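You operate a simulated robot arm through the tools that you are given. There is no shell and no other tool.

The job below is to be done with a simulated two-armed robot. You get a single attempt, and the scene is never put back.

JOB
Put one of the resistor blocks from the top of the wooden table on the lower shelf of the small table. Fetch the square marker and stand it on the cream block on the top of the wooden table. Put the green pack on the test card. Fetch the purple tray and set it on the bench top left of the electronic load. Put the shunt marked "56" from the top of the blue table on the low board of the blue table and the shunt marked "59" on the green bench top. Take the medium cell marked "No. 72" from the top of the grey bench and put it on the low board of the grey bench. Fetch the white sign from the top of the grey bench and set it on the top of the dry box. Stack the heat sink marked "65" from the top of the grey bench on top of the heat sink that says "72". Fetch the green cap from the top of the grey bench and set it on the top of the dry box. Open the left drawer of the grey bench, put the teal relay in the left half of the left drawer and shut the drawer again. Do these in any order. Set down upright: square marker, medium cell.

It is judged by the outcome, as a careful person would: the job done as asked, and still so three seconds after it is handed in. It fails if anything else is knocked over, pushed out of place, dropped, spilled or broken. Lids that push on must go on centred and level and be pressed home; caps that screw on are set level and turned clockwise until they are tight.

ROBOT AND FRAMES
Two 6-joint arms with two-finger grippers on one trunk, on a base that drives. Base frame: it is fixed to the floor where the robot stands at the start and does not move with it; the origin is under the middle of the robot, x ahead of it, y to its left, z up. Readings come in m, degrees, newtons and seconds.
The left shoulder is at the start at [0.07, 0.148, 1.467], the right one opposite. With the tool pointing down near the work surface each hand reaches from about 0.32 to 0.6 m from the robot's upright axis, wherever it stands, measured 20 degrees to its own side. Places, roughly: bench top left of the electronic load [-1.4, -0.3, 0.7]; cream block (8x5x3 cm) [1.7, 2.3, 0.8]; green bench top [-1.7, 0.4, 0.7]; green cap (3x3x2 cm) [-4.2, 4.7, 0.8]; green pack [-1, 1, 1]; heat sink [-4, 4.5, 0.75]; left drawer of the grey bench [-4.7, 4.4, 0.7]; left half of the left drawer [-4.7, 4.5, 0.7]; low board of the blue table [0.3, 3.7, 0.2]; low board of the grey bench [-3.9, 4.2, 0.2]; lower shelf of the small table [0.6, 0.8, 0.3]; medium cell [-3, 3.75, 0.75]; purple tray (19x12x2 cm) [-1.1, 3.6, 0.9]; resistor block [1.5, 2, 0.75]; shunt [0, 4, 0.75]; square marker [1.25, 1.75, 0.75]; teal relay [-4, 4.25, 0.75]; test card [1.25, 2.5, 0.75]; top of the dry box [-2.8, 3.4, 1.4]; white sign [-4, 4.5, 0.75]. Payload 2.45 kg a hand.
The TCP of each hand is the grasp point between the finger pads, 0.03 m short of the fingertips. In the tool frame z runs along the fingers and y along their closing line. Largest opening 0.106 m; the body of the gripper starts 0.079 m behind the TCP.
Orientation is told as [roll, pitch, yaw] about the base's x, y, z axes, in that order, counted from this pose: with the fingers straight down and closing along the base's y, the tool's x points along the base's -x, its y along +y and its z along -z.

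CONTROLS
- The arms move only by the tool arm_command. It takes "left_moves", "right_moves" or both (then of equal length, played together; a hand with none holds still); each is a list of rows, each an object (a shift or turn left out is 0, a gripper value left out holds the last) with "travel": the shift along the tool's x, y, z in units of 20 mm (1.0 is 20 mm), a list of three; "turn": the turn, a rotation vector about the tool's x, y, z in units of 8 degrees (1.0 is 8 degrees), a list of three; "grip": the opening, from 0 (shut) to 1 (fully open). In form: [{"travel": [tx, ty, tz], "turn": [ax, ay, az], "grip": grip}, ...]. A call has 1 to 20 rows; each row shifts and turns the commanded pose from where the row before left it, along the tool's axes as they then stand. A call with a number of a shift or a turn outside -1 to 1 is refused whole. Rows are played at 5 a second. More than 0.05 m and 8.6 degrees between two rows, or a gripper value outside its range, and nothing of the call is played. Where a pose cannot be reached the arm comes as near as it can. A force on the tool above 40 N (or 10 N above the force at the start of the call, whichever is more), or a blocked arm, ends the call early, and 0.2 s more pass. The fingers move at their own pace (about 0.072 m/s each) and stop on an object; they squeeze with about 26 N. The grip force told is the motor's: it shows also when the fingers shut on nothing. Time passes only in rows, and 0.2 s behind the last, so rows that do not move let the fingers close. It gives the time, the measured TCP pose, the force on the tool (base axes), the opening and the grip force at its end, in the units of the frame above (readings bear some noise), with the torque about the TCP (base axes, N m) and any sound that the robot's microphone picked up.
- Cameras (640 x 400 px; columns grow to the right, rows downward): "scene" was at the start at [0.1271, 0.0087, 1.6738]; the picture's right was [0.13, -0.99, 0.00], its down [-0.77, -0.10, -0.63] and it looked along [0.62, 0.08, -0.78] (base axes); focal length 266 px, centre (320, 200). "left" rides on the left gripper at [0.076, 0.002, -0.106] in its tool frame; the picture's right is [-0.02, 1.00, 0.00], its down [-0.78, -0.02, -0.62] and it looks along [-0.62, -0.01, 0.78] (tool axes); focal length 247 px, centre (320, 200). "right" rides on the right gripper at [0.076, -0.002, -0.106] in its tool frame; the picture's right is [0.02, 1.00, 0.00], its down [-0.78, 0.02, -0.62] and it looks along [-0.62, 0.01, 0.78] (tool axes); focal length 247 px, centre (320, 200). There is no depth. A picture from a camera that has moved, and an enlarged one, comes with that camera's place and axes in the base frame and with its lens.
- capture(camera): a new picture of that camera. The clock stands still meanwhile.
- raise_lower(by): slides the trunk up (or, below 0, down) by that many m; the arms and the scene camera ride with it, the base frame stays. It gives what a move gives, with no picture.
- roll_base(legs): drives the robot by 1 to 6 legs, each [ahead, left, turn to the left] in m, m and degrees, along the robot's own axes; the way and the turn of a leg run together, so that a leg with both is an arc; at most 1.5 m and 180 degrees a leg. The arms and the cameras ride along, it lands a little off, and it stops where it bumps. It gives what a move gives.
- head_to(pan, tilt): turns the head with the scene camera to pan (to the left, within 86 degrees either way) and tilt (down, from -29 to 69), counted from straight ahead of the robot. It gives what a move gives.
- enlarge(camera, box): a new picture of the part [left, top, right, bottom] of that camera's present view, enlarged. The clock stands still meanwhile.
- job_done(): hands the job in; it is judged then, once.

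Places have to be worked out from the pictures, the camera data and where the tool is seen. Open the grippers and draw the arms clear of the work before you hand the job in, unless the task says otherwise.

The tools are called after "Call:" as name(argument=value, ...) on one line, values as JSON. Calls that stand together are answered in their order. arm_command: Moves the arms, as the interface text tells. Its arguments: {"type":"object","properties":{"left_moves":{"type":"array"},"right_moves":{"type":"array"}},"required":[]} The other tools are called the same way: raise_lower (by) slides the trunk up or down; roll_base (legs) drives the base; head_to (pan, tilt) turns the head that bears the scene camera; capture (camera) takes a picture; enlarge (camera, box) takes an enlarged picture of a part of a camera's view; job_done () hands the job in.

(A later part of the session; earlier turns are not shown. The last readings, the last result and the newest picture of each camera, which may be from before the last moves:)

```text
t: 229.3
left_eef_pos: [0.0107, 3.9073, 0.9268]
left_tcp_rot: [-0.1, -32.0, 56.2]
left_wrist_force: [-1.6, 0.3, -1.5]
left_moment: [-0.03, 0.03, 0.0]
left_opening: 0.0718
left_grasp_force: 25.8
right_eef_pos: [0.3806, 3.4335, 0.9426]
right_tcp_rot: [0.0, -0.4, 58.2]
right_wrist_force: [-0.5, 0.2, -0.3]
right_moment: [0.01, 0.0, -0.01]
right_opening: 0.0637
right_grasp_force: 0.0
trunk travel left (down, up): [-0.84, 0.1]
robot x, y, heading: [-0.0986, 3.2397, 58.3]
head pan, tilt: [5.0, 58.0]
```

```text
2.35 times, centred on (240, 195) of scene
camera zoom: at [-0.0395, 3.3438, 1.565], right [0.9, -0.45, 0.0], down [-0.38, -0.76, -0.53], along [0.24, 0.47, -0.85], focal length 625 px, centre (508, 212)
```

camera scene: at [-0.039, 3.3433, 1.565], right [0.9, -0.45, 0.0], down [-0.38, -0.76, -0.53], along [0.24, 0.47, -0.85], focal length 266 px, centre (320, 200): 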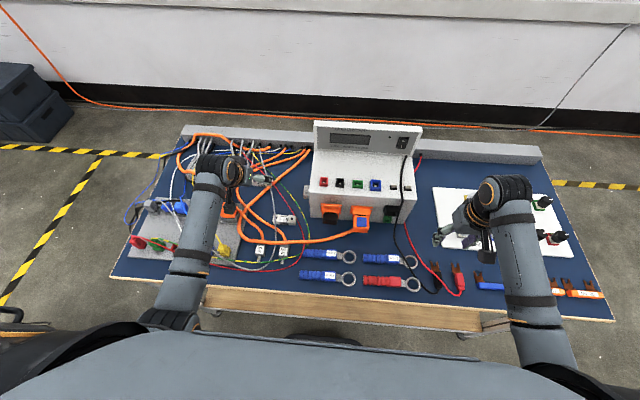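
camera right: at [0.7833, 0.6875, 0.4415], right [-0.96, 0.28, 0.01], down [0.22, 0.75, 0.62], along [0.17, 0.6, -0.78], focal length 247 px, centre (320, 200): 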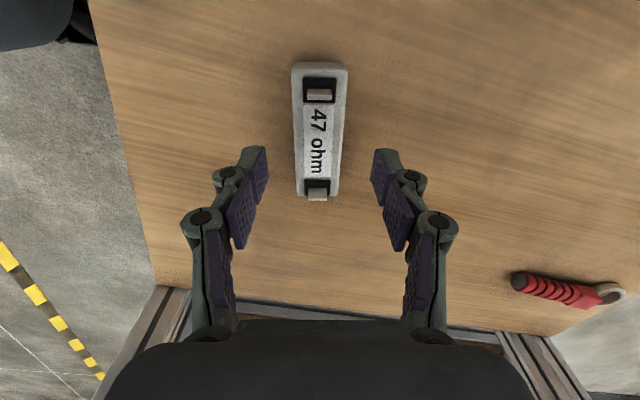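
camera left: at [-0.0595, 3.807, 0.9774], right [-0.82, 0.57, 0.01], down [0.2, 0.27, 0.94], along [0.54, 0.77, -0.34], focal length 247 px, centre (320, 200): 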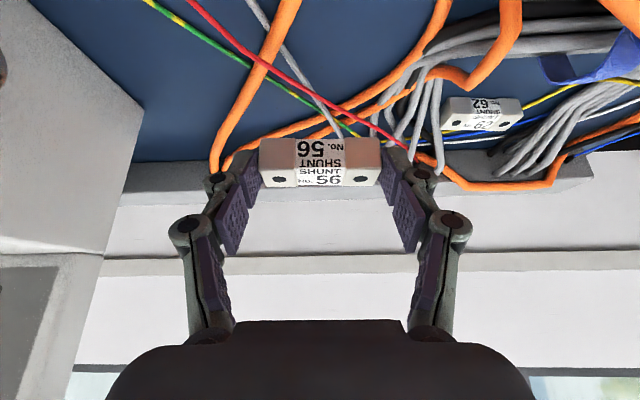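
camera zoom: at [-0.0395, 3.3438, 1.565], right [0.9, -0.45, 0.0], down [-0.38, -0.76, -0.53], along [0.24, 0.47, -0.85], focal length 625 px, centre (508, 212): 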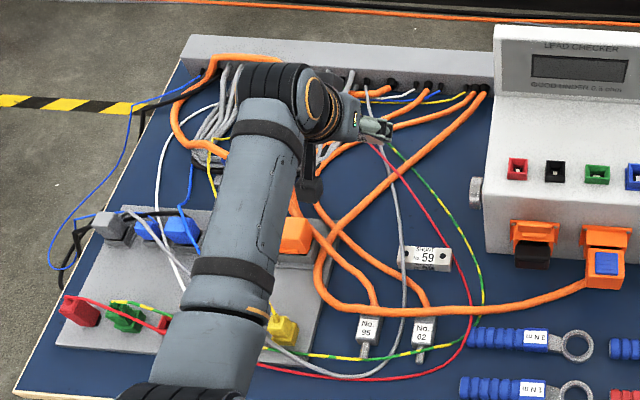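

Shunt 56 is free and the cables stayed. I back off, lower the trunk by 0.6 m, and check the low board.

Call:
roll_base(legs=[[-0.45, 0, 0]])

Call:
raise_lower(by=-0.4)

Call:
raise_lower(by=-0.18)

Call:
head_to(pan=15, tilt=40)

Call:
capture(camera="scene")

Call:
capture(camera="left")

```text
t: 232.0
left_eef_pos: [-0.2222, 3.5268, 0.9262]
left_tcp_rot: [0.0, -31.8, 56.3]
left_wrist_force: [0.5, -0.1, -2.4]
left_moment: [-0.04, 0.04, -0.02]
left_opening: 0.0717
left_grasp_force: 26.1
right_eef_pos: [0.1472, 3.0558, 0.9431]
right_tcp_rot: [-0.1, -0.3, 58.2]
right_wrist_force: [0.2, -0.1, -0.6]
right_moment: [-0.02, 0.02, -0.04]
right_opening: 0.0637
right_grasp_force: 0.1
trunk travel left (down, up): [-0.84, 0.1]
robot x, y, heading: [-0.3292, 2.8573, 58.5]
head pan, tilt: [5.0, 58.0]
```

```text
t: 235.9
left_eef_pos: [-0.2243, 3.526, 0.5264]
left_tcp_rot: [-0.1, -31.9, 56.4]
left_wrist_force: [-0.6, 0.5, -1.2]
left_moment: [-0.02, 0.03, -0.02]
left_opening: 0.0716
left_grasp_force: 26.1
right_eef_pos: [0.1448, 3.0554, 0.544]
right_tcp_rot: [0.0, -0.2, 58.3]
right_wrist_force: [0.1, -1.0, 0.8]
right_moment: [0.01, 0.02, -0.01]
right_opening: 0.0635
right_grasp_force: 0.0
trunk travel left (down, up): [-0.44, 0.5]
robot x, y, heading: [-0.3285, 2.8577, 58.4]
head pan, tilt: [5.0, 58.0]
```

```text
t: 237.9
left_eef_pos: [-0.2233, 3.5265, 0.3468]
left_tcp_rot: [-0.1, -31.9, 56.4]
left_wrist_force: [-0.7, 0.0, -2.4]
left_moment: [-0.08, 0.0, -0.02]
left_opening: 0.0714
left_grasp_force: 26.3
right_eef_pos: [0.1457, 3.0538, 0.3637]
right_tcp_rot: [-0.1, -0.4, 58.2]
right_wrist_force: [-0.6, 0.6, -0.6]
right_moment: [0.0, 0.0, -0.02]
right_opening: 0.0637
right_grasp_force: 0.0
trunk travel left (down, up): [-0.26, 0.68]
robot x, y, heading: [-0.3305, 2.86, 58.8]
head pan, tilt: [5.0, 58.0]
```

```text
t: 238.7
left_eef_pos: [-0.2244, 3.5256, 0.3464]
left_tcp_rot: [-0.1, -31.9, 56.3]
left_wrist_force: [1.3, -0.1, -2.4]
left_moment: [-0.03, 0.02, 0.02]
left_opening: 0.0716
left_grasp_force: 25.7
right_eef_pos: [0.1465, 3.0543, 0.3634]
right_tcp_rot: [0.1, -0.3, 58.3]
right_wrist_force: [0.5, 0.2, 0.6]
right_moment: [0.03, 0.0, 0.03]
right_opening: 0.0633
right_grasp_force: 0.1
trunk travel left (down, up): [-0.26, 0.68]
robot x, y, heading: [-0.3286, 2.8576, 58.7]
head pan, tilt: [15.0, 40.0]
```

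```text
taken
camera scene: at [-0.2793, 2.9821, 1.0093], right [0.96, -0.28, 0.0], down [-0.18, -0.62, -0.77], along [0.22, 0.73, -0.64], focal length 266 px, centre (320, 200)
```

scene: 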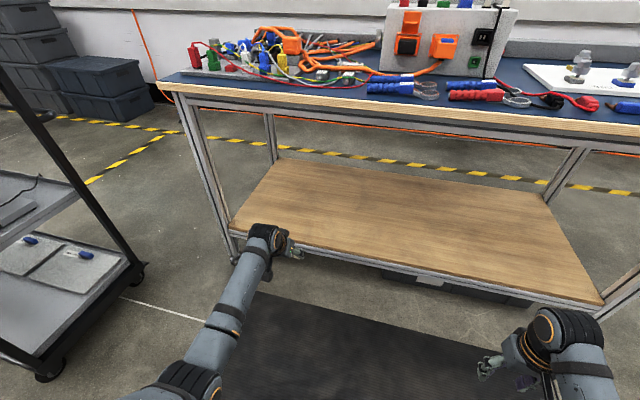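

```text
taken
camera left: at [-0.2933, 3.4257, 0.3973], right [-0.82, 0.57, 0.01], down [0.2, 0.27, 0.94], along [0.54, 0.77, -0.34], focal length 247 px, centre (320, 200)
```

left: 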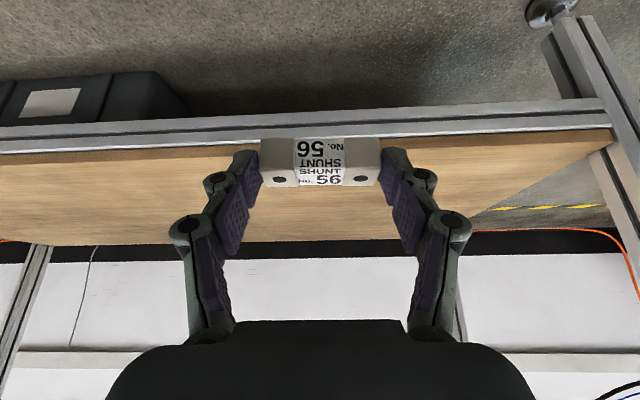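

The low board is empty and just ahead. I drive 0.23 m forward so the shunt comes over it, then lower until contact.

Call:
roll_base(legs=[[0.23, 0, 0]])

Call:
capture(camera="left")

Call:
arm_command(left_moves=[{"travel": [0.27, 0, 0.42]}, {"travel": [0.27, 0, 0.42]}, {"travel": [0.13, 0, 0.21]}, {"travel": [0.13, 0, 0.21]}, {"travel": [0.13, 0, 0.21]}, {"travel": [0.13, 0, 0.21]}, {"travel": [0.13, 0, 0.21]}, {"travel": [0.13, 0, 0.21]}, {"travel": [0.13, 0, 0.21]}, {"travel": [0.13, 0, 0.21]}, {"travel": [0.13, 0, 0.21]}, {"travel": [0.13, 0, 0.21]}, {"travel": [0.13, 0, 0.21]}, {"travel": [0.13, 0, 0.21]}, {}])

```text
t: 240.4
left_eef_pos: [-0.1021, 3.7232, 0.3475]
left_tcp_rot: [-0.2, -31.9, 56.2]
left_wrist_force: [0.1, -0.4, -2.7]
left_moment: [0.0, 0.03, 0.02]
left_opening: 0.0717
left_grasp_force: 25.6
right_eef_pos: [0.2674, 3.2524, 0.3628]
right_tcp_rot: [0.0, -0.3, 58.3]
right_wrist_force: [0.0, 0.4, -0.7]
right_moment: [0.0, -0.03, 0.04]
right_opening: 0.0635
right_grasp_force: 0.1
trunk travel left (down, up): [-0.26, 0.68]
robot x, y, heading: [-0.2123, 3.054, 58.8]
head pan, tilt: [15.0, 40.0]
```

```text
taken
camera left: at [-0.173, 3.6236, 0.3971], right [-0.82, 0.57, 0.01], down [0.2, 0.27, 0.94], along [0.53, 0.77, -0.34], focal length 247 px, centre (320, 200)
```

left: 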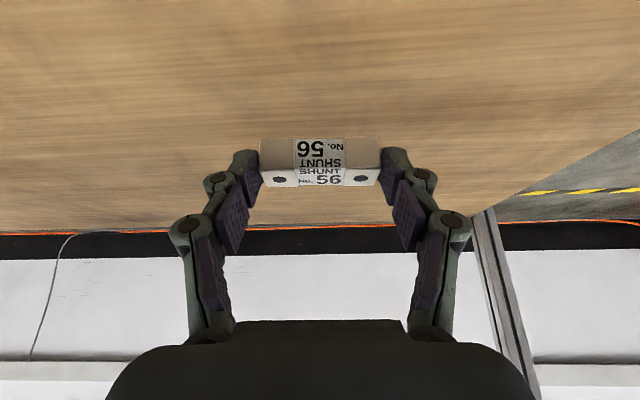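

```text
t: 243.5
left_eef_pos: [-0.1016, 3.728, 0.2763]
left_tcp_rot: [0.1, -33.0, 56.3]
left_wrist_force: [-1.7, -5.2, 19.5]
left_moment: [-0.15, -0.11, -0.06]
left_opening: 0.0721
left_grasp_force: 25.8
right_eef_pos: [0.2665, 3.252, 0.3648]
right_tcp_rot: [0.1, -0.5, 58.4]
right_wrist_force: [-0.3, -0.5, 0.2]
right_moment: [0.02, 0.0, -0.01]
right_opening: 0.0637
right_grasp_force: 0.1
trunk travel left (down, up): [-0.26, 0.68]
robot x, y, heading: [-0.2152, 3.0581, 58.7]
head pan, tilt: [15.0, 40.0]
stopped in row 15 (left hand): the force on the tool passed its limit at 43 N (the readings are from after the stop); the commanded pose is now the measured one
```

Contact with the board at TCP z≈0.276. I ease off, open, and rise.

Call:
arm_command(left_moves=[{"travel": [-0.05, 0, -0.08]}, {"grip": 0.85}, {"grip": 0.95}, {"grip": 0.95}, {"travel": [-0.27, 0, -0.42]}, {"travel": [-0.53, 0, -0.85]}, {"travel": [-0.53, 0, -0.85]}, {"travel": [-0.53, 0, -0.85]}, {}])

Call:
capture(camera="left")

```text
t: 245.5
left_eef_pos: [-0.1024, 3.7245, 0.3417]
left_tcp_rot: [-0.1, -32.3, 56.3]
left_wrist_force: [0.6, 0.3, 0.3]
left_moment: [0.01, -0.01, 0.01]
left_opening: 0.1008
left_grasp_force: 0.0
right_eef_pos: [0.2674, 3.2534, 0.3635]
right_tcp_rot: [0.0, -0.4, 58.4]
right_wrist_force: [0.4, -0.1, -0.4]
right_moment: [-0.02, 0.0, -0.03]
right_opening: 0.0634
right_grasp_force: 0.0
trunk travel left (down, up): [-0.26, 0.68]
robot x, y, heading: [-0.2128, 3.058, 58.5]
head pan, tilt: [15.0, 40.0]
```

```text
taken
camera left: at [-0.1721, 3.6244, 0.392], right [-0.82, 0.57, 0.01], down [0.2, 0.26, 0.94], along [0.54, 0.78, -0.33], focal length 247 px, centre (320, 200)
```

left: 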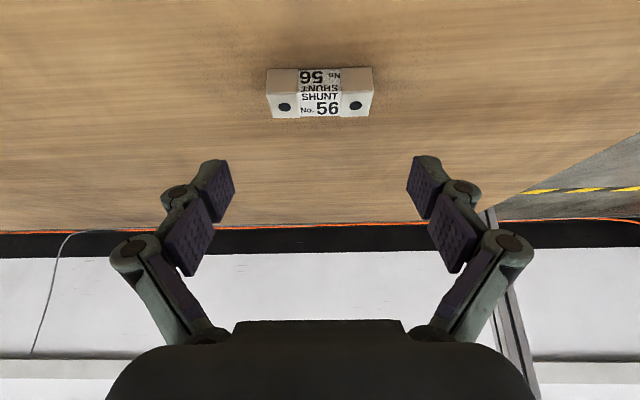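

Shunt 56 is on the low board. I back out, raise the trunk again, and return for shunt 59.

Call:
roll_base(legs=[[-0.36, 0, 0]])

Call:
raise_lower(by=0.4)

Call:
raise_lower(by=0.2)

Call:
roll_base(legs=[[0, -0.1, 0], [0.4, 0, 0]])

Call:
capture(camera="left")

Call:
head_to(pan=5, tilt=55)

Call:
capture(camera="scene")

```text
t: 247.8
left_eef_pos: [-0.2866, 3.4189, 0.3418]
left_tcp_rot: [-0.1, -32.4, 56.1]
left_wrist_force: [-0.3, -0.4, -0.8]
left_moment: [0.0, 0.02, 0.0]
left_opening: 0.1007
left_grasp_force: 0.0
right_eef_pos: [0.0805, 2.9434, 0.3618]
right_tcp_rot: [0.1, -0.4, 58.2]
right_wrist_force: [-0.2, 0.5, 0.0]
right_moment: [-0.01, 0.04, -0.01]
right_opening: 0.0637
right_grasp_force: 0.1
trunk travel left (down, up): [-0.26, 0.68]
robot x, y, heading: [-0.4015, 2.7454, 58.4]
head pan, tilt: [15.0, 40.0]
```

```text
t: 251.7
left_eef_pos: [-0.2864, 3.4183, 0.743]
left_tcp_rot: [-0.2, -32.4, 56.0]
left_wrist_force: [0.4, 0.4, 0.9]
left_moment: [0.01, -0.01, 0.0]
left_opening: 0.1007
left_grasp_force: 0.0
right_eef_pos: [0.0793, 2.9449, 0.7637]
right_tcp_rot: [-0.1, -0.3, 58.2]
right_wrist_force: [-0.1, 0.5, 0.1]
right_moment: [0.0, -0.02, 0.03]
right_opening: 0.0635
right_grasp_force: 0.1
trunk travel left (down, up): [-0.66, 0.28]
robot x, y, heading: [-0.3984, 2.7488, 58.3]
head pan, tilt: [15.0, 40.0]
```

```text
t: 253.8
left_eef_pos: [-0.2879, 3.4179, 0.9426]
left_tcp_rot: [-0.2, -32.4, 56.2]
left_wrist_force: [0.1, -0.2, 0.9]
left_moment: [-0.02, -0.02, -0.02]
left_opening: 0.1006
left_grasp_force: 0.1
right_eef_pos: [0.0808, 2.944, 0.9644]
right_tcp_rot: [0.0, -0.3, 58.2]
right_wrist_force: [0.5, -0.6, 0.2]
right_moment: [-0.01, 0.02, 0.0]
right_opening: 0.0635
right_grasp_force: 0.1
trunk travel left (down, up): [-0.86, 0.08]
robot x, y, heading: [-0.3965, 2.7492, 58.4]
head pan, tilt: [15.0, 40.0]
```

```text
t: 257.0
left_eef_pos: [0.0046, 3.6994, 0.9432]
left_tcp_rot: [-0.1, -32.4, 55.9]
left_wrist_force: [0.0, -0.4, -0.2]
left_moment: [0.02, 0.0, 0.01]
left_opening: 0.101
left_grasp_force: 0.1
right_eef_pos: [0.3707, 3.2236, 0.9638]
right_tcp_rot: [0.0, -0.3, 57.9]
right_wrist_force: [-0.6, -0.4, -0.4]
right_moment: [-0.03, -0.03, -0.02]
right_opening: 0.0637
right_grasp_force: 0.0
trunk travel left (down, up): [-0.86, 0.08]
robot x, y, heading: [-0.1068, 3.0267, 58.1]
head pan, tilt: [15.0, 40.0]
```

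```text
taken
camera left: at [-0.0654, 3.5986, 0.9924], right [-0.82, 0.58, 0.01], down [0.2, 0.26, 0.94], along [0.54, 0.77, -0.33], focal length 247 px, centre (320, 200)
```

left: 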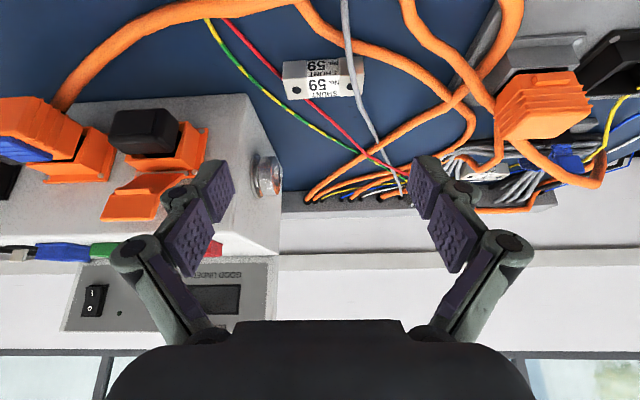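

```text
t: 257.8
left_eef_pos: [0.0053, 3.7001, 0.9416]
left_tcp_rot: [-0.1, -32.3, 55.9]
left_wrist_force: [0.1, -0.5, 0.4]
left_moment: [-0.01, 0.01, -0.01]
left_opening: 0.1006
left_grasp_force: 0.1
right_eef_pos: [0.3713, 3.2235, 0.9635]
right_tcp_rot: [0.0, -0.2, 57.9]
right_wrist_force: [0.8, 0.9, 0.2]
right_moment: [-0.03, 0.04, 0.03]
right_opening: 0.0634
right_grasp_force: 0.0
trunk travel left (down, up): [-0.86, 0.08]
robot x, y, heading: [-0.1069, 3.0335, 58.1]
head pan, tilt: [5.0, 55.0]
```

```text
taken
camera scene: at [-0.0469, 3.1382, 1.5887], right [0.89, -0.45, 0.0], down [-0.37, -0.73, -0.57], along [0.26, 0.51, -0.82], focal length 266 px, centre (320, 200)
```

scene: 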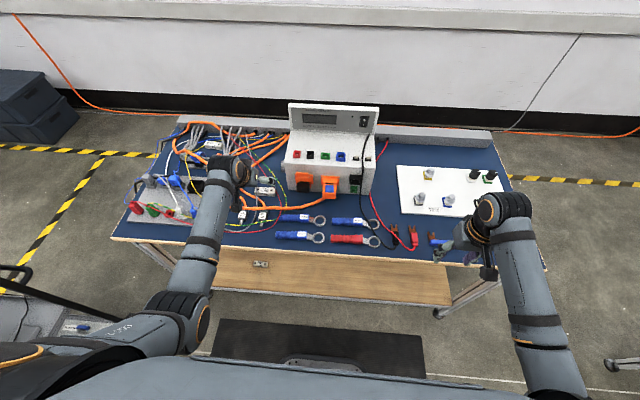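

I enlarge the wrist view to measure the orientation of shunt 59.

Call:
enlarge(camera="left", box=[265, 45, 385, 115])

Call:
enlarge(camera="scene", box=[240, 165, 300, 210])

```text
5.33 times, centred on (325, 80) of left
camera zoom: at [-0.0648, 3.5997, 0.9915], right [-0.82, 0.58, 0.01], down [0.2, 0.26, 0.94], along [0.54, 0.77, -0.33], focal length 1317 px, centre (293, 840)
```

zoom: 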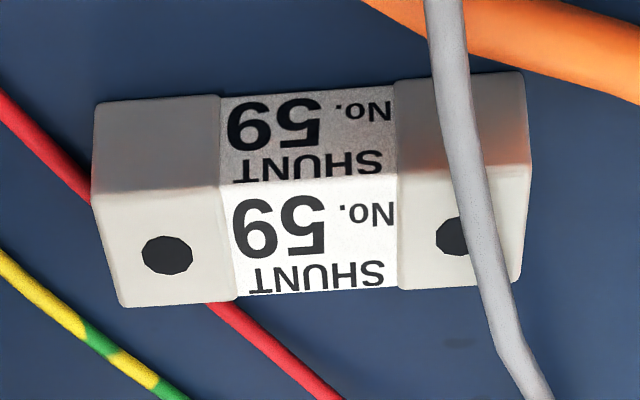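

```text
8.89 times, centred on (270, 188) of scene
camera zoom: at [-0.0469, 3.1382, 1.5887], right [0.89, -0.45, 0.0], down [-0.37, -0.73, -0.57], along [0.26, 0.51, -0.82], focal length 2362 px, centre (764, 311)
```

zoom: 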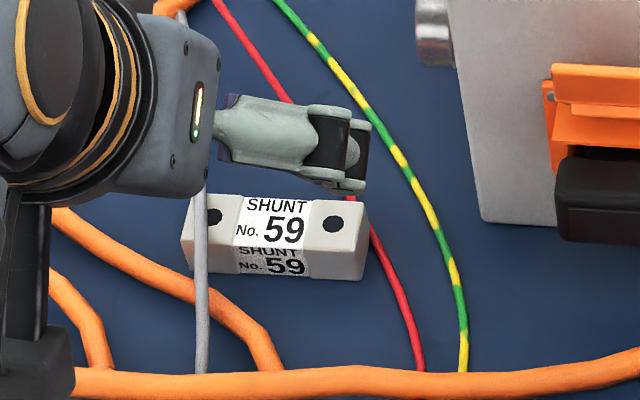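

Shunt 59 is centred at (0.029, 3.742), axis −32°. I align and advance along the tool axis to it.

Call:
arm_command(left_moves=[{"travel": [0.55, 0.1, 0], "turn": [-0.12, 0, -0.19], "grip": 1}, {"travel": [0.55, 0.09, 0]}, {"travel": [0, 0, 1]}, {"travel": [0, 0, 1]}, {"travel": [0, 0, 1]}, {"travel": [0, 0, 1]}, {"travel": [0, 0, 0.7]}, {}])

Call:
capture(camera="left")

```text
t: 259.6
left_eef_pos: [0.0187, 3.7289, 0.8523]
left_tcp_rot: [-0.1, -32.3, 57.7]
left_wrist_force: [0.2, -0.1, 0.4]
left_moment: [0.0, -0.03, 0.0]
left_opening: 0.106
left_grasp_force: 0.0
right_eef_pos: [0.3716, 3.223, 0.9642]
right_tcp_rot: [0.0, -0.2, 57.8]
right_wrist_force: [-0.2, 0.4, 0.2]
right_moment: [-0.01, 0.01, 0.0]
right_opening: 0.0638
right_grasp_force: 0.0
trunk travel left (down, up): [-0.86, 0.08]
robot x, y, heading: [-0.1126, 3.033, 58.0]
head pan, tilt: [5.0, 55.0]
```

```text
taken
camera left: at [-0.0493, 3.6264, 0.9001], right [-0.83, 0.55, 0.01], down [0.19, 0.27, 0.94], along [0.52, 0.79, -0.33], focal length 247 px, centre (320, 200)
```

left: 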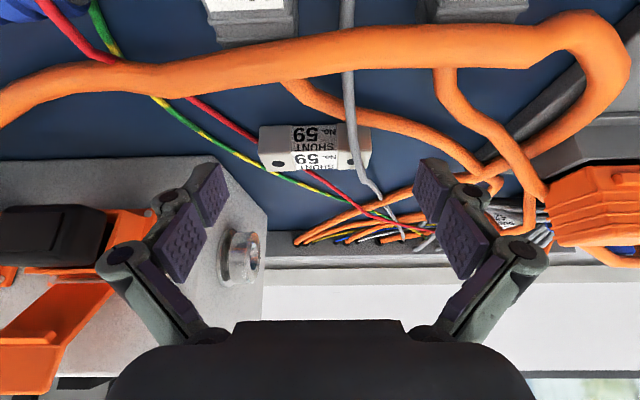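

Aligned. I advance the last 2 cm and close.

Call:
arm_command(left_moves=[{"travel": [0, -0.1, 0.4]}, {"travel": [0, 0, 0.3]}, {"travel": [0, 0, 0.2]}, {}, {"grip": 0.6}, {"grip": 0.5}, {"grip": 0.4}, {"grip": 0.3}, {}])

Call:
arm_command(left_moves=[{"travel": [-0.26, 0, -0.42]}, {"travel": [-0.53, 0, -0.85]}, {"travel": [-0.53, 0, -0.85]}, {"travel": [-0.53, 0, -0.85]}, {"travel": [-0.53, 0, -0.85]}, {"travel": [-0.53, 0, -0.85]}, {}])

Call:
capture(camera="left")

```text
t: 261.6
left_eef_pos: [0.0248, 3.736, 0.8366]
left_tcp_rot: [-0.1, -32.3, 57.7]
left_wrist_force: [0.4, -0.5, 1.5]
left_moment: [-0.07, -0.15, 0.02]
left_opening: 0.0719
left_grasp_force: 26.1
right_eef_pos: [0.3708, 3.2236, 0.9635]
right_tcp_rot: [0.0, -0.3, 57.9]
right_wrist_force: [0.5, -1.0, 0.4]
right_moment: [0.0, -0.02, 0.0]
right_opening: 0.0635
right_grasp_force: 0.0
trunk travel left (down, up): [-0.86, 0.08]
robot x, y, heading: [-0.1072, 3.0317, 58.3]
head pan, tilt: [5.0, 55.0]
```

```text
t: 263.2
left_eef_pos: [0.0264, 3.737, 0.9463]
left_tcp_rot: [-0.2, -32.3, 57.8]
left_wrist_force: [0.2, -0.2, -1.7]
left_moment: [-0.03, 0.01, -0.01]
left_opening: 0.0718
left_grasp_force: 25.8
right_eef_pos: [0.372, 3.2246, 0.9641]
right_tcp_rot: [-0.1, -0.3, 57.9]
right_wrist_force: [0.4, -0.4, -0.1]
right_moment: [-0.04, -0.01, 0.01]
right_opening: 0.0634
right_grasp_force: 0.0
trunk travel left (down, up): [-0.86, 0.08]
robot x, y, heading: [-0.1106, 3.0344, 58.0]
head pan, tilt: [5.0, 55.0]
```

```text
taken
camera left: at [-0.0418, 3.6337, 0.996], right [-0.83, 0.55, 0.01], down [0.19, 0.27, 0.94], along [0.52, 0.79, -0.33], focal length 247 px, centre (320, 200)
```

left: 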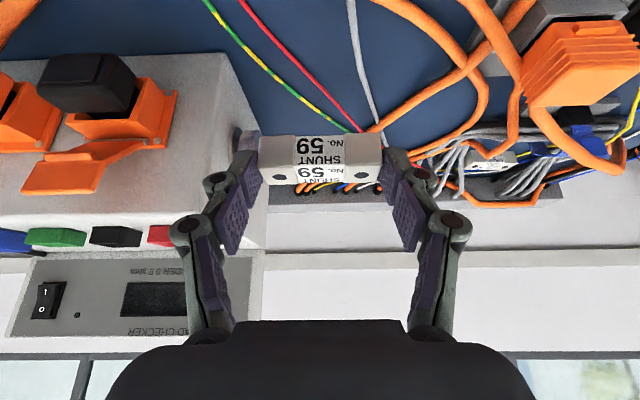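

Shunt 59 is in the left hand. I back off, raise the trunk to the top and turn to look at the cart with the tray.

Call:
roll_base(legs=[[-0.45, 0, 0], [0, 0, 90.5]])

Call:
raise_lower(by=0.08)

Call:
head_to(pan=-10, tilt=40)

Call:
capture(camera="scene")

```text
t: 269.7
left_eef_pos: [-1.05, 2.7902, 0.9466]
left_tcp_rot: [-0.1, -32.4, 146.8]
left_wrist_force: [-0.2, 1.0, -2.3]
left_moment: [-0.04, -0.02, -0.01]
left_opening: 0.0717
left_grasp_force: 26.1
right_eef_pos: [-0.5332, 3.1278, 0.9645]
right_tcp_rot: [0.0, -0.3, 147.0]
right_wrist_force: [0.8, 0.3, 0.1]
right_moment: [0.01, 0.02, -0.03]
right_opening: 0.0636
right_grasp_force: 0.0
trunk travel left (down, up): [-0.86, 0.08]
robot x, y, heading: [-0.3468, 2.6474, 147.4]
head pan, tilt: [5.0, 55.0]
```

```text
t: 270.9
left_eef_pos: [-1.0519, 2.7912, 1.0255]
left_tcp_rot: [-0.1, -32.3, 146.9]
left_wrist_force: [-0.2, 0.5, -1.8]
left_moment: [-0.01, -0.03, 0.02]
left_opening: 0.0715
left_grasp_force: 26.3
right_eef_pos: [-0.5338, 3.1275, 1.0422]
right_tcp_rot: [0.0, -0.3, 147.1]
right_wrist_force: [0.6, -0.4, 0.9]
right_moment: [0.03, -0.01, 0.02]
right_opening: 0.0635
right_grasp_force: 0.1
trunk travel left (down, up): [-0.94, 0.0]
robot x, y, heading: [-0.3471, 2.6436, 147.2]
head pan, tilt: [5.0, 55.0]
```

```text
t: 271.7
left_eef_pos: [-1.0521, 2.7904, 1.0264]
left_tcp_rot: [0.0, -32.4, 146.8]
left_wrist_force: [-1.1, -0.5, -1.9]
left_moment: [-0.03, -0.05, -0.01]
left_opening: 0.0714
left_grasp_force: 25.9
right_eef_pos: [-0.533, 3.1277, 1.0436]
right_tcp_rot: [0.2, -0.3, 147.0]
right_wrist_force: [-0.7, -0.7, 0.0]
right_moment: [0.01, 0.01, -0.01]
right_opening: 0.0639
right_grasp_force: 0.1
trunk travel left (down, up): [-0.94, 0.0]
robot x, y, heading: [-0.348, 2.6493, 147.3]
head pan, tilt: [-10.0, 40.0]
```

```text
taken
camera scene: at [-0.4522, 2.7301, 1.6893], right [0.68, 0.74, 0.0], down [0.47, -0.44, -0.77], along [-0.56, 0.52, -0.64], focal length 266 px, centre (320, 200)
```

scene: 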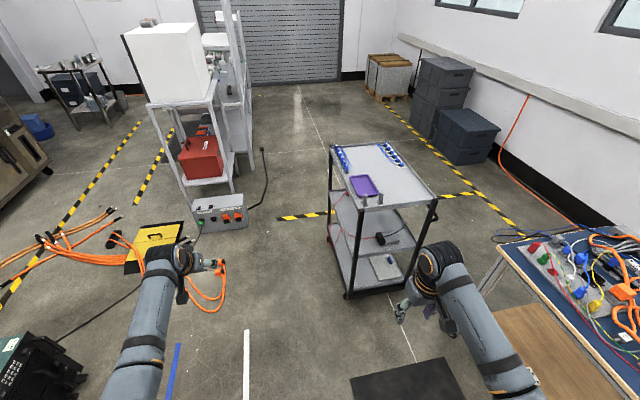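

The purple tray lies on the cart's top near its near-left corner. I enlarge the cart.

Call:
enlarge(camera="scene", box=[310, 130, 450, 230])

```text
4.00 times, centred on (380, 180) of scene
camera zoom: at [-0.4522, 2.7301, 1.6893], right [0.68, 0.74, 0.0], down [0.47, -0.44, -0.77], along [-0.56, 0.52, -0.64], focal length 1063 px, centre (80, 280)
```

zoom: 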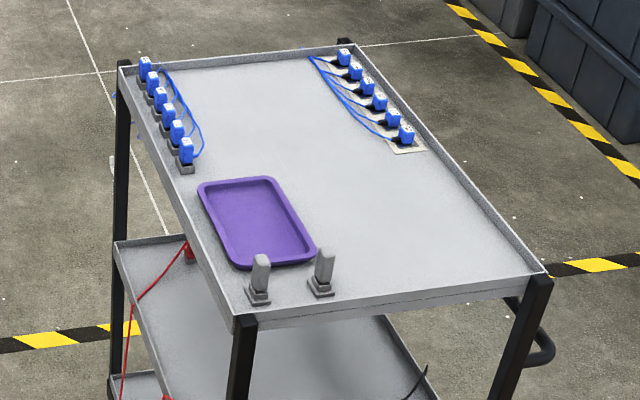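

The tray (≈(-1.08, 3.61), z≈0.9) is best pinched by its north long wall. I drive to stand east of the cart, facing it, with the tray in the right hand's zone.

Call:
roll_base(legs=[[0, 0, 1.5], [0, -0.33, 0], [0.5, 0, 0]])

Call:
head_to(pan=-10, tilt=55)

Call:
capture(camera="scene")

Call:
capture(camera="right")

```text
t: 276.8
left_eef_pos: [-1.312, 3.3139, 1.0268]
left_tcp_rot: [-0.1, -32.5, 148.2]
left_wrist_force: [0.3, 0.1, -1.7]
left_moment: [0.0, -0.04, 0.0]
left_opening: 0.0718
left_grasp_force: 25.3
right_eef_pos: [-0.8041, 3.6639, 1.043]
right_tcp_rot: [0.0, -0.3, 148.5]
right_wrist_force: [0.1, -0.7, 1.2]
right_moment: [0.04, -0.02, 0.01]
right_opening: 0.0639
right_grasp_force: 0.0
trunk travel left (down, up): [-0.94, 0.0]
robot x, y, heading: [-0.6065, 3.1892, 148.8]
head pan, tilt: [-10.0, 40.0]
```

```text
t: 277.5
left_eef_pos: [-1.3137, 3.3148, 1.0267]
left_tcp_rot: [-0.1, -32.3, 148.1]
left_wrist_force: [-0.1, -0.1, -2.7]
left_moment: [-0.03, -0.04, -0.01]
left_opening: 0.0716
left_grasp_force: 25.8
right_eef_pos: [-0.8039, 3.6654, 1.0444]
right_tcp_rot: [0.0, -0.4, 148.3]
right_wrist_force: [-0.2, -0.3, -0.1]
right_moment: [-0.01, -0.01, 0.04]
right_opening: 0.0636
right_grasp_force: 0.1
trunk travel left (down, up): [-0.94, 0.0]
robot x, y, heading: [-0.6062, 3.1876, 148.5]
head pan, tilt: [-10.0, 55.0]
```

```text
taken
camera scene: at [-0.7043, 3.2615, 1.6687], right [0.66, 0.75, 0.0], down [0.62, -0.54, -0.57], along [-0.43, 0.38, -0.82], focal length 266 px, centre (320, 200)
```

scene: 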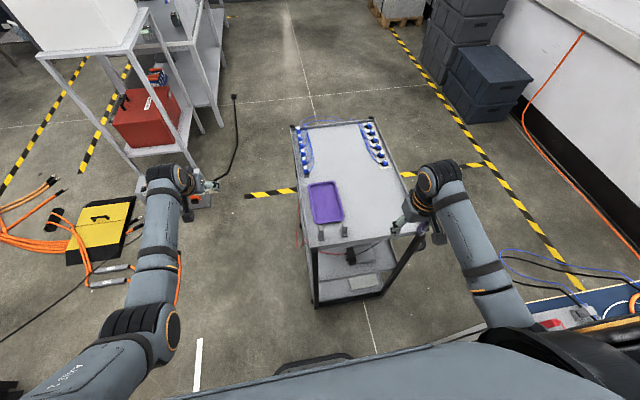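

```text
taken
camera right: at [-0.7374, 3.6253, 1.1501], right [-0.5, -0.86, 0.0], down [-0.67, 0.39, 0.63], along [-0.54, 0.32, -0.78], focal length 247 px, centre (320, 200)
```

right: 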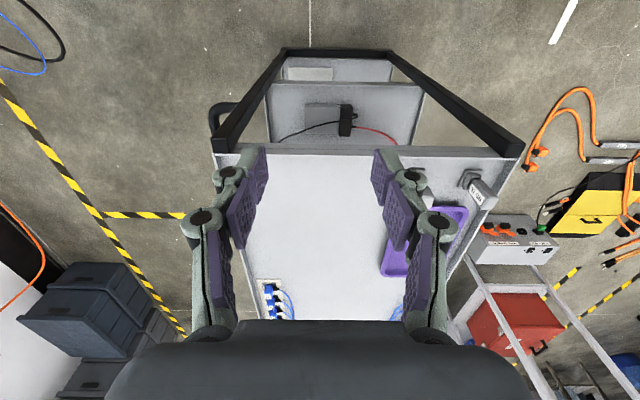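

I enlarge the tray for exact wall positions.

Call:
enlarge(camera="scene", box=[285, 165, 385, 250])

```text
4.71 times, centred on (335, 208) of scene
camera zoom: at [-0.7043, 3.2615, 1.6687], right [0.66, 0.75, 0.0], down [0.62, -0.54, -0.57], along [-0.43, 0.38, -0.82], focal length 1250 px, centre (249, 165)
```

zoom: 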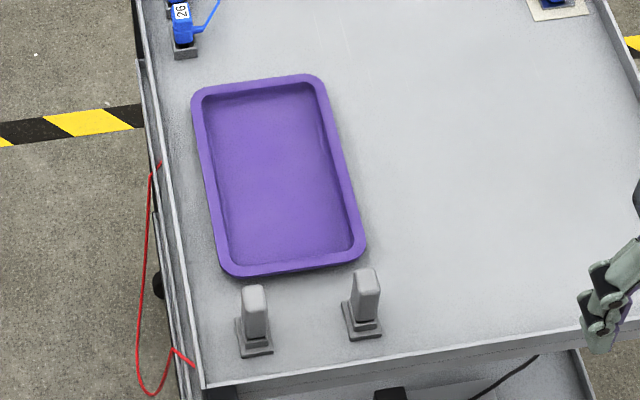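

Triangulating two views puts the tray rim at z≈0.865, with the north wall's midpoint at about (-1.080, 3.690). I drive 0.16 m ahead and move the right hand over that wall.

Call:
roll_base(legs=[[0.16, 0, 0]])

Call:
arm_command(right_moves=[{"travel": [-0.75, 1, 0.5], "grip": 0.6}, {"travel": [-0.75, 1, 0.5]}, {"travel": [-0.75, 1, 0.5]}, {"travel": [-0.75, 1, 0.5]}, {"travel": [-0.75, 1, 0.5]}, {"travel": [-0.75, 1, 0.5]}, {}])

Call:
capture(camera="right")

Call:
enlarge(camera="scene", box=[270, 190, 390, 290])

```text
t: 278.9
left_eef_pos: [-1.4456, 3.3961, 1.0286]
left_tcp_rot: [-0.1, -32.4, 148.2]
left_wrist_force: [0.7, -0.4, -2.0]
left_moment: [0.01, -0.04, 0.0]
left_opening: 0.0716
left_grasp_force: 26.1
right_eef_pos: [-0.9375, 3.7462, 1.0451]
right_tcp_rot: [-0.1, -0.4, 148.4]
right_wrist_force: [1.0, 0.4, 0.3]
right_moment: [0.04, 0.01, 0.0]
right_opening: 0.0637
right_grasp_force: 0.1
trunk travel left (down, up): [-0.94, 0.0]
robot x, y, heading: [-0.7437, 3.2708, 148.8]
head pan, tilt: [-10.0, 55.0]
```

```text
t: 280.6
left_eef_pos: [-1.4492, 3.3968, 1.0269]
left_tcp_rot: [0.0, -32.3, 148.3]
left_wrist_force: [-0.2, -0.2, -1.4]
left_moment: [-0.02, 0.0, 0.02]
left_opening: 0.0715
left_grasp_force: 26.2
right_eef_pos: [-1.08, 3.6916, 0.9829]
right_tcp_rot: [0.0, -0.2, 148.4]
right_wrist_force: [0.2, 0.1, -0.4]
right_moment: [-0.01, 0.0, -0.01]
right_opening: 0.0639
right_grasp_force: 0.0
trunk travel left (down, up): [-0.94, 0.0]
robot x, y, heading: [-0.7418, 3.2672, 148.7]
head pan, tilt: [-10.0, 55.0]
```

```text
taken
camera right: at [-1.0119, 3.6514, 1.0909], right [-0.51, -0.86, 0.0], down [-0.67, 0.39, 0.63], along [-0.54, 0.32, -0.78], focal length 247 px, centre (320, 200)
```

right: 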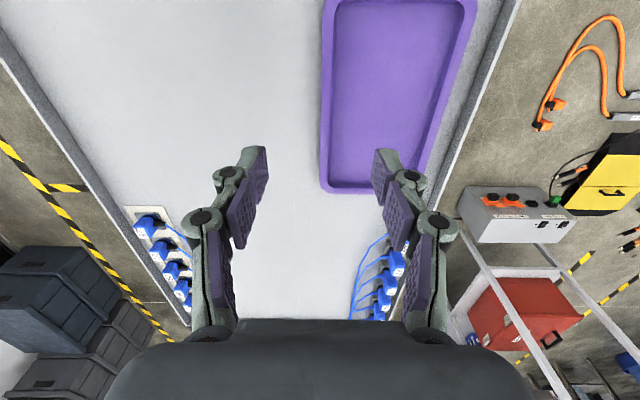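

```text
4.00 times, centred on (330, 240) of scene
camera zoom: at [-0.8387, 3.3435, 1.6687], right [0.66, 0.75, 0.0], down [0.62, -0.54, -0.57], along [-0.43, 0.38, -0.82], focal length 1063 px, centre (280, 40)
```

zoom: 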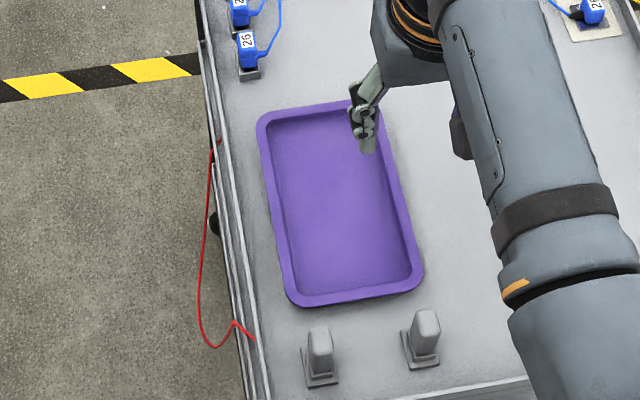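

The hand is over the middle of the north wall, 7 mm off. I correct and lower until the fingertips nearly touch.

Call:
arm_command(right_moves=[{"travel": [0, 0.35, 1]}, {"travel": [0, 0, 1]}, {"travel": [0, 0, 1]}, {"travel": [0, 0, 0.8]}, {"travel": [0, 0, 0.3]}, {}])

Call:
capture(camera="right")

```text
t: 281.9
left_eef_pos: [-1.4487, 3.3967, 1.0268]
left_tcp_rot: [-0.1, -32.3, 148.2]
left_wrist_force: [-0.7, 0.3, -2.5]
left_moment: [-0.02, -0.05, 0.02]
left_opening: 0.0719
left_grasp_force: 25.7
right_eef_pos: [-1.0829, 3.6879, 0.9023]
right_tcp_rot: [0.1, -0.3, 148.5]
right_wrist_force: [-0.2, -0.3, 0.5]
right_moment: [0.02, -0.01, 0.0]
right_opening: 0.0634
right_grasp_force: 0.1
trunk travel left (down, up): [-0.94, 0.0]
robot x, y, heading: [-0.7424, 3.2703, 148.8]
head pan, tilt: [-10.0, 55.0]
```

```text
taken
camera right: at [-1.016, 3.6469, 1.0093], right [-0.51, -0.86, 0.0], down [-0.67, 0.39, 0.63], along [-0.54, 0.32, -0.78], focal length 247 px, centre (320, 200)
```

right: 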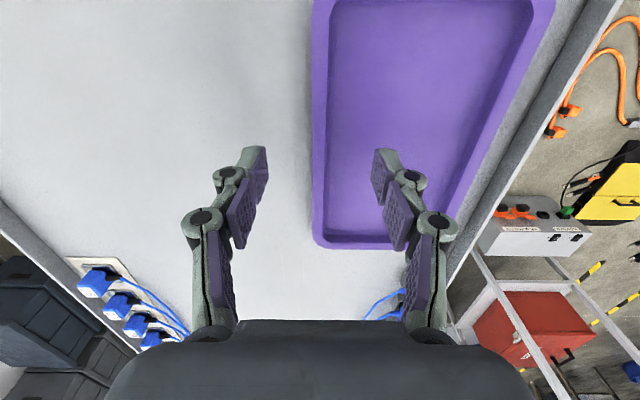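

I continue down in small steps to find the cart surface.

Call:
arm_command(right_moves=[{"travel": [0, 0, 0.3]}, {"travel": [0, 0, 0.2]}, {"travel": [0, 0, 0.15]}, {"travel": [0, 0, 0.15]}, {"travel": [0, 0, 0.15]}, {"travel": [0, 0, 0.15]}, {"travel": [0, 0, 0.15]}, {}])

Call:
capture(camera="right")

```text
t: 283.8
left_eef_pos: [-1.448, 3.3962, 1.027]
left_tcp_rot: [-0.2, -32.4, 148.2]
left_wrist_force: [-0.3, 1.0, -2.3]
left_moment: [-0.01, -0.03, 0.01]
left_opening: 0.0716
left_grasp_force: 26.3
right_eef_pos: [-1.0852, 3.6854, 0.8771]
right_tcp_rot: [0.1, -0.5, 148.4]
right_wrist_force: [-1.5, -1.0, 10.1]
right_moment: [-0.34, 0.27, -0.08]
right_opening: 0.0685
right_grasp_force: 3.2
trunk travel left (down, up): [-0.94, 0.0]
robot x, y, heading: [-0.7451, 3.2692, 148.9]
head pan, tilt: [-10.0, 55.0]
```

```text
taken
camera right: at [-1.0165, 3.6454, 0.9844], right [-0.51, -0.86, 0.0], down [-0.67, 0.39, 0.63], along [-0.54, 0.32, -0.78], focal length 247 px, centre (320, 200)
```

right: 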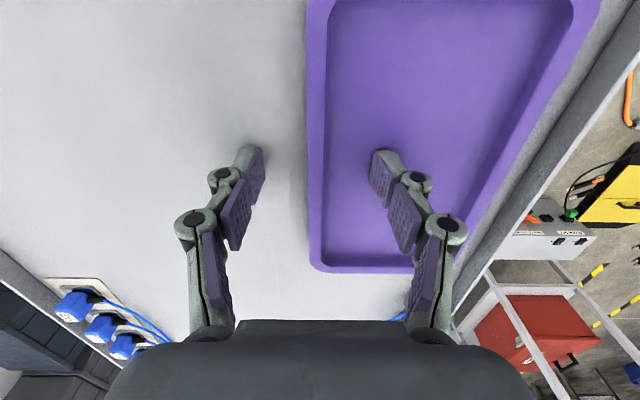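

Light contact with the tray floor. I raise 3 mm and close on the wall.

Call:
arm_command(right_moves=[{"travel": [0, 0, -0.2]}, {"grip": 0.3}, {"grip": 0.1}, {"grip": 0}, {"grip": 0}, {"grip": 0}])

Call:
capture(camera="right")

```text
t: 285.1
left_eef_pos: [-1.446, 3.397, 1.0292]
left_tcp_rot: [-0.2, -32.4, 148.1]
left_wrist_force: [-0.2, -0.8, -1.7]
left_moment: [-0.01, -0.04, -0.01]
left_opening: 0.0715
left_grasp_force: 26.4
right_eef_pos: [-1.0812, 3.6869, 0.8819]
right_tcp_rot: [0.0, -0.6, 148.4]
right_wrist_force: [3.3, 8.3, 28.6]
right_moment: [0.03, 0.08, -0.03]
right_opening: 0.0081
right_grasp_force: 25.6
trunk travel left (down, up): [-0.94, 0.0]
robot x, y, heading: [-0.7403, 3.274, 148.6]
head pan, tilt: [-10.0, 55.0]
```

```text
taken
camera right: at [-1.0138, 3.6461, 0.9891], right [-0.51, -0.86, 0.0], down [-0.67, 0.39, 0.63], along [-0.54, 0.32, -0.78], focal length 247 px, centre (320, 200)
```

right: 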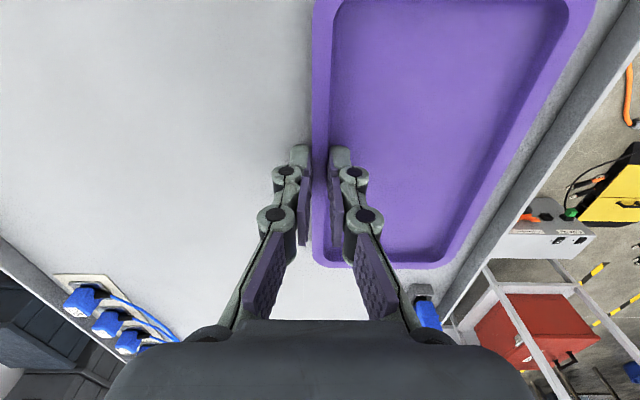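

The wall is gripped (8 mm). I lift slowly and check how the tray hangs.

Call:
arm_command(right_moves=[{"travel": [0, 0, -0.5]}, {"travel": [0, 0, -0.5]}, {"travel": [0, 0, -0.5]}, {"travel": [0, 0, -0.5]}, {"travel": [0, 0, -0.5]}, {"travel": [0, 0, -0.5]}, {"travel": [0, 0, -0.5]}, {"travel": [0, 0, -0.5]}, {}])

Call:
capture(camera="right")

Call:
capture(camera="scene")

```text
t: 287.1
left_eef_pos: [-1.4486, 3.3985, 1.0263]
left_tcp_rot: [-0.1, -32.4, 148.3]
left_wrist_force: [-0.4, -0.5, -2.8]
left_moment: [-0.05, 0.01, 0.0]
left_opening: 0.0717
left_grasp_force: 26.2
right_eef_pos: [-1.0827, 3.686, 0.9606]
right_tcp_rot: [0.1, -0.3, 148.4]
right_wrist_force: [-0.2, 0.1, -1.2]
right_moment: [0.08, 0.01, -0.01]
right_opening: 0.008
right_grasp_force: 26.1
trunk travel left (down, up): [-0.94, 0.0]
robot x, y, heading: [-0.745, 3.2678, 148.6]
head pan, tilt: [-10.0, 55.0]
```

```text
taken
camera right: at [-1.0152, 3.6462, 1.0677], right [-0.51, -0.86, 0.0], down [-0.67, 0.39, 0.63], along [-0.54, 0.32, -0.78], focal length 247 px, centre (320, 200)
```

right: 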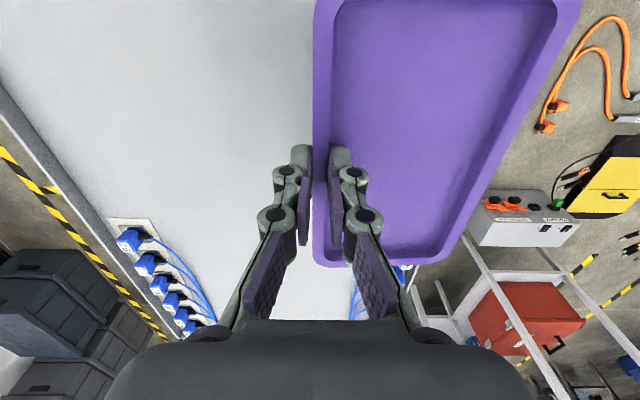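

```text
taken
camera scene: at [-0.8389, 3.3434, 1.6687], right [0.66, 0.75, 0.0], down [0.62, -0.54, -0.57], along [-0.43, 0.38, -0.82], focal length 266 px, centre (320, 200)
```

scene: 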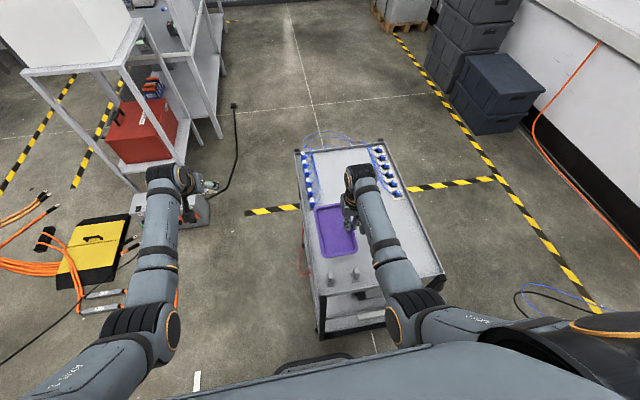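

The tray hangs level. I raise it a little more, back away from the cart, and drive south toward the green bench.

Call:
arm_command(right_moves=[{"travel": [0, 0, -0.7]}, {"travel": [0, 0, -0.7]}, {"travel": [0, 0, -0.6]}, {}])

Call:
roll_base(legs=[[-0.6, 0, 0], [0, 0, 90.2], [0, 0.9, 0], [1.0, 0, 0], [0.9, 0, 0]])

Call:
head_to(pan=-15, tilt=35)

Call:
capture(camera="scene")

```text
t: 288.1
left_eef_pos: [-1.4481, 3.3983, 1.026]
left_tcp_rot: [0.0, -32.3, 148.3]
left_wrist_force: [-0.3, -1.1, -2.1]
left_moment: [-0.02, 0.0, 0.01]
left_opening: 0.0716
left_grasp_force: 26.1
right_eef_pos: [-1.0842, 3.6862, 1.0]
right_tcp_rot: [0.1, -0.2, 148.4]
right_wrist_force: [-0.8, 0.5, -0.5]
right_moment: [0.04, -0.04, -0.01]
right_opening: 0.0079
right_grasp_force: 26.1
trunk travel left (down, up): [-0.94, 0.0]
robot x, y, heading: [-0.7432, 3.2717, 148.6]
head pan, tilt: [-10.0, 55.0]
```

```text
t: 308.8
left_eef_pos: [-0.7411, 0.1781, 1.0264]
left_tcp_rot: [-0.1, -32.4, -124.8]
left_wrist_force: [-0.2, 0.5, -1.8]
left_moment: [0.05, -0.03, 0.0]
left_opening: 0.0715
left_grasp_force: 25.5
right_eef_pos: [-1.0098, 0.5583, 1.0002]
right_tcp_rot: [0.0, -0.4, -124.5]
right_wrist_force: [-0.3, -0.6, -1.0]
right_moment: [0.0, 0.07, -0.07]
right_opening: 0.0078
right_grasp_force: 26.1
trunk travel left (down, up): [-0.94, 0.0]
robot x, y, heading: [-0.5746, 0.8766, -124.2]
head pan, tilt: [-10.0, 55.0]
```

```text
t: 309.6
left_eef_pos: [-0.7409, 0.1774, 1.0247]
left_tcp_rot: [-0.2, -32.3, -124.9]
left_wrist_force: [-0.1, -0.5, -2.0]
left_moment: [0.02, -0.02, 0.01]
left_opening: 0.0718
left_grasp_force: 25.7
right_eef_pos: [-1.0101, 0.5572, 0.9996]
right_tcp_rot: [0.0, -0.2, -124.6]
right_wrist_force: [0.2, -0.2, -1.8]
right_moment: [0.04, 0.01, 0.03]
right_opening: 0.0077
right_grasp_force: 25.9
trunk travel left (down, up): [-0.94, 0.0]
robot x, y, heading: [-0.5767, 0.8744, -124.1]
head pan, tilt: [-15.0, 35.0]
```

```text
taken
camera scene: at [-0.671, 0.7757, 1.6968], right [-0.65, 0.76, 0.0], down [0.44, 0.38, -0.82], along [-0.62, -0.53, -0.57], focal length 266 px, centre (320, 200)
```

scene: 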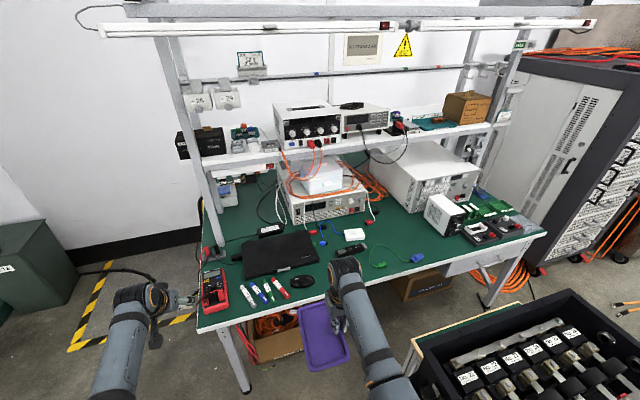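

I'm facing the green bench. I enlarge to identify the electronic load and the free spot left of it.

Call:
enlarge(camera="scene", box=[170, 130, 390, 300])

Call:
enlarge(camera="scene", box=[260, 80, 420, 230])

Call:
enlarge(camera="scene", box=[350, 130, 550, 260])

```text
2.35 times, centred on (280, 215) of scene
camera zoom: at [-0.671, 0.7757, 1.6968], right [-0.65, 0.76, 0.0], down [0.44, 0.38, -0.82], along [-0.62, -0.53, -0.57], focal length 625 px, centre (414, 165)
```

zoom: 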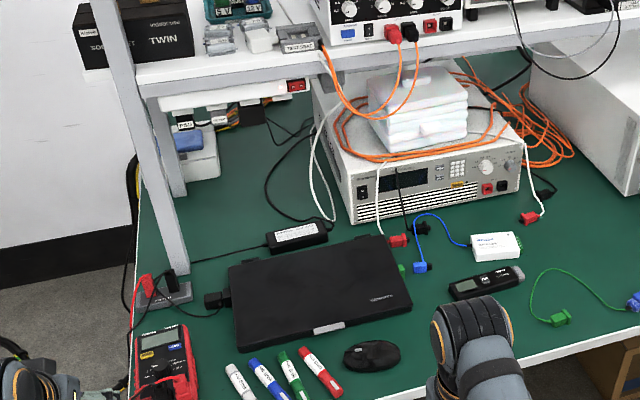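

```text
2.67 times, centred on (340, 155) of scene
camera zoom: at [-0.671, 0.7757, 1.6968], right [-0.65, 0.76, 0.0], down [0.44, 0.38, -0.82], along [-0.62, -0.53, -0.57], focal length 709 px, centre (267, 320)
```

zoom: 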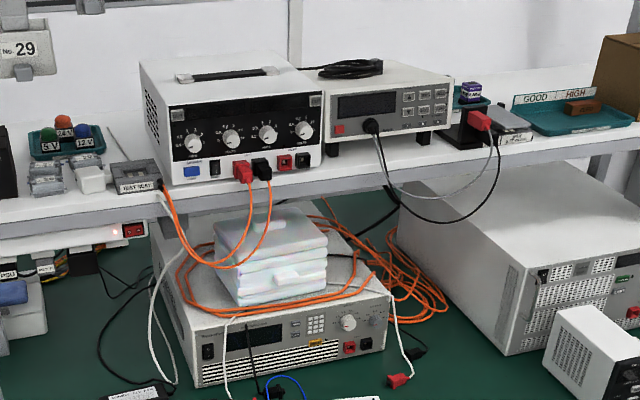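

```text
3.08 times, centred on (450, 195) of scene
camera zoom: at [-0.671, 0.7757, 1.6968], right [-0.65, 0.76, 0.0], down [0.44, 0.38, -0.82], along [-0.62, -0.53, -0.57], focal length 818 px, centre (-80, 215)
```

zoom: 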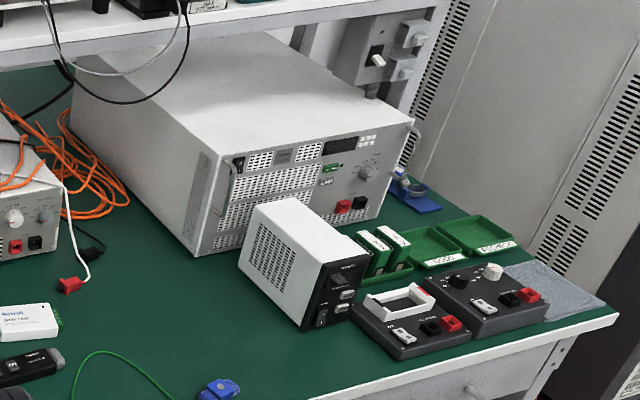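

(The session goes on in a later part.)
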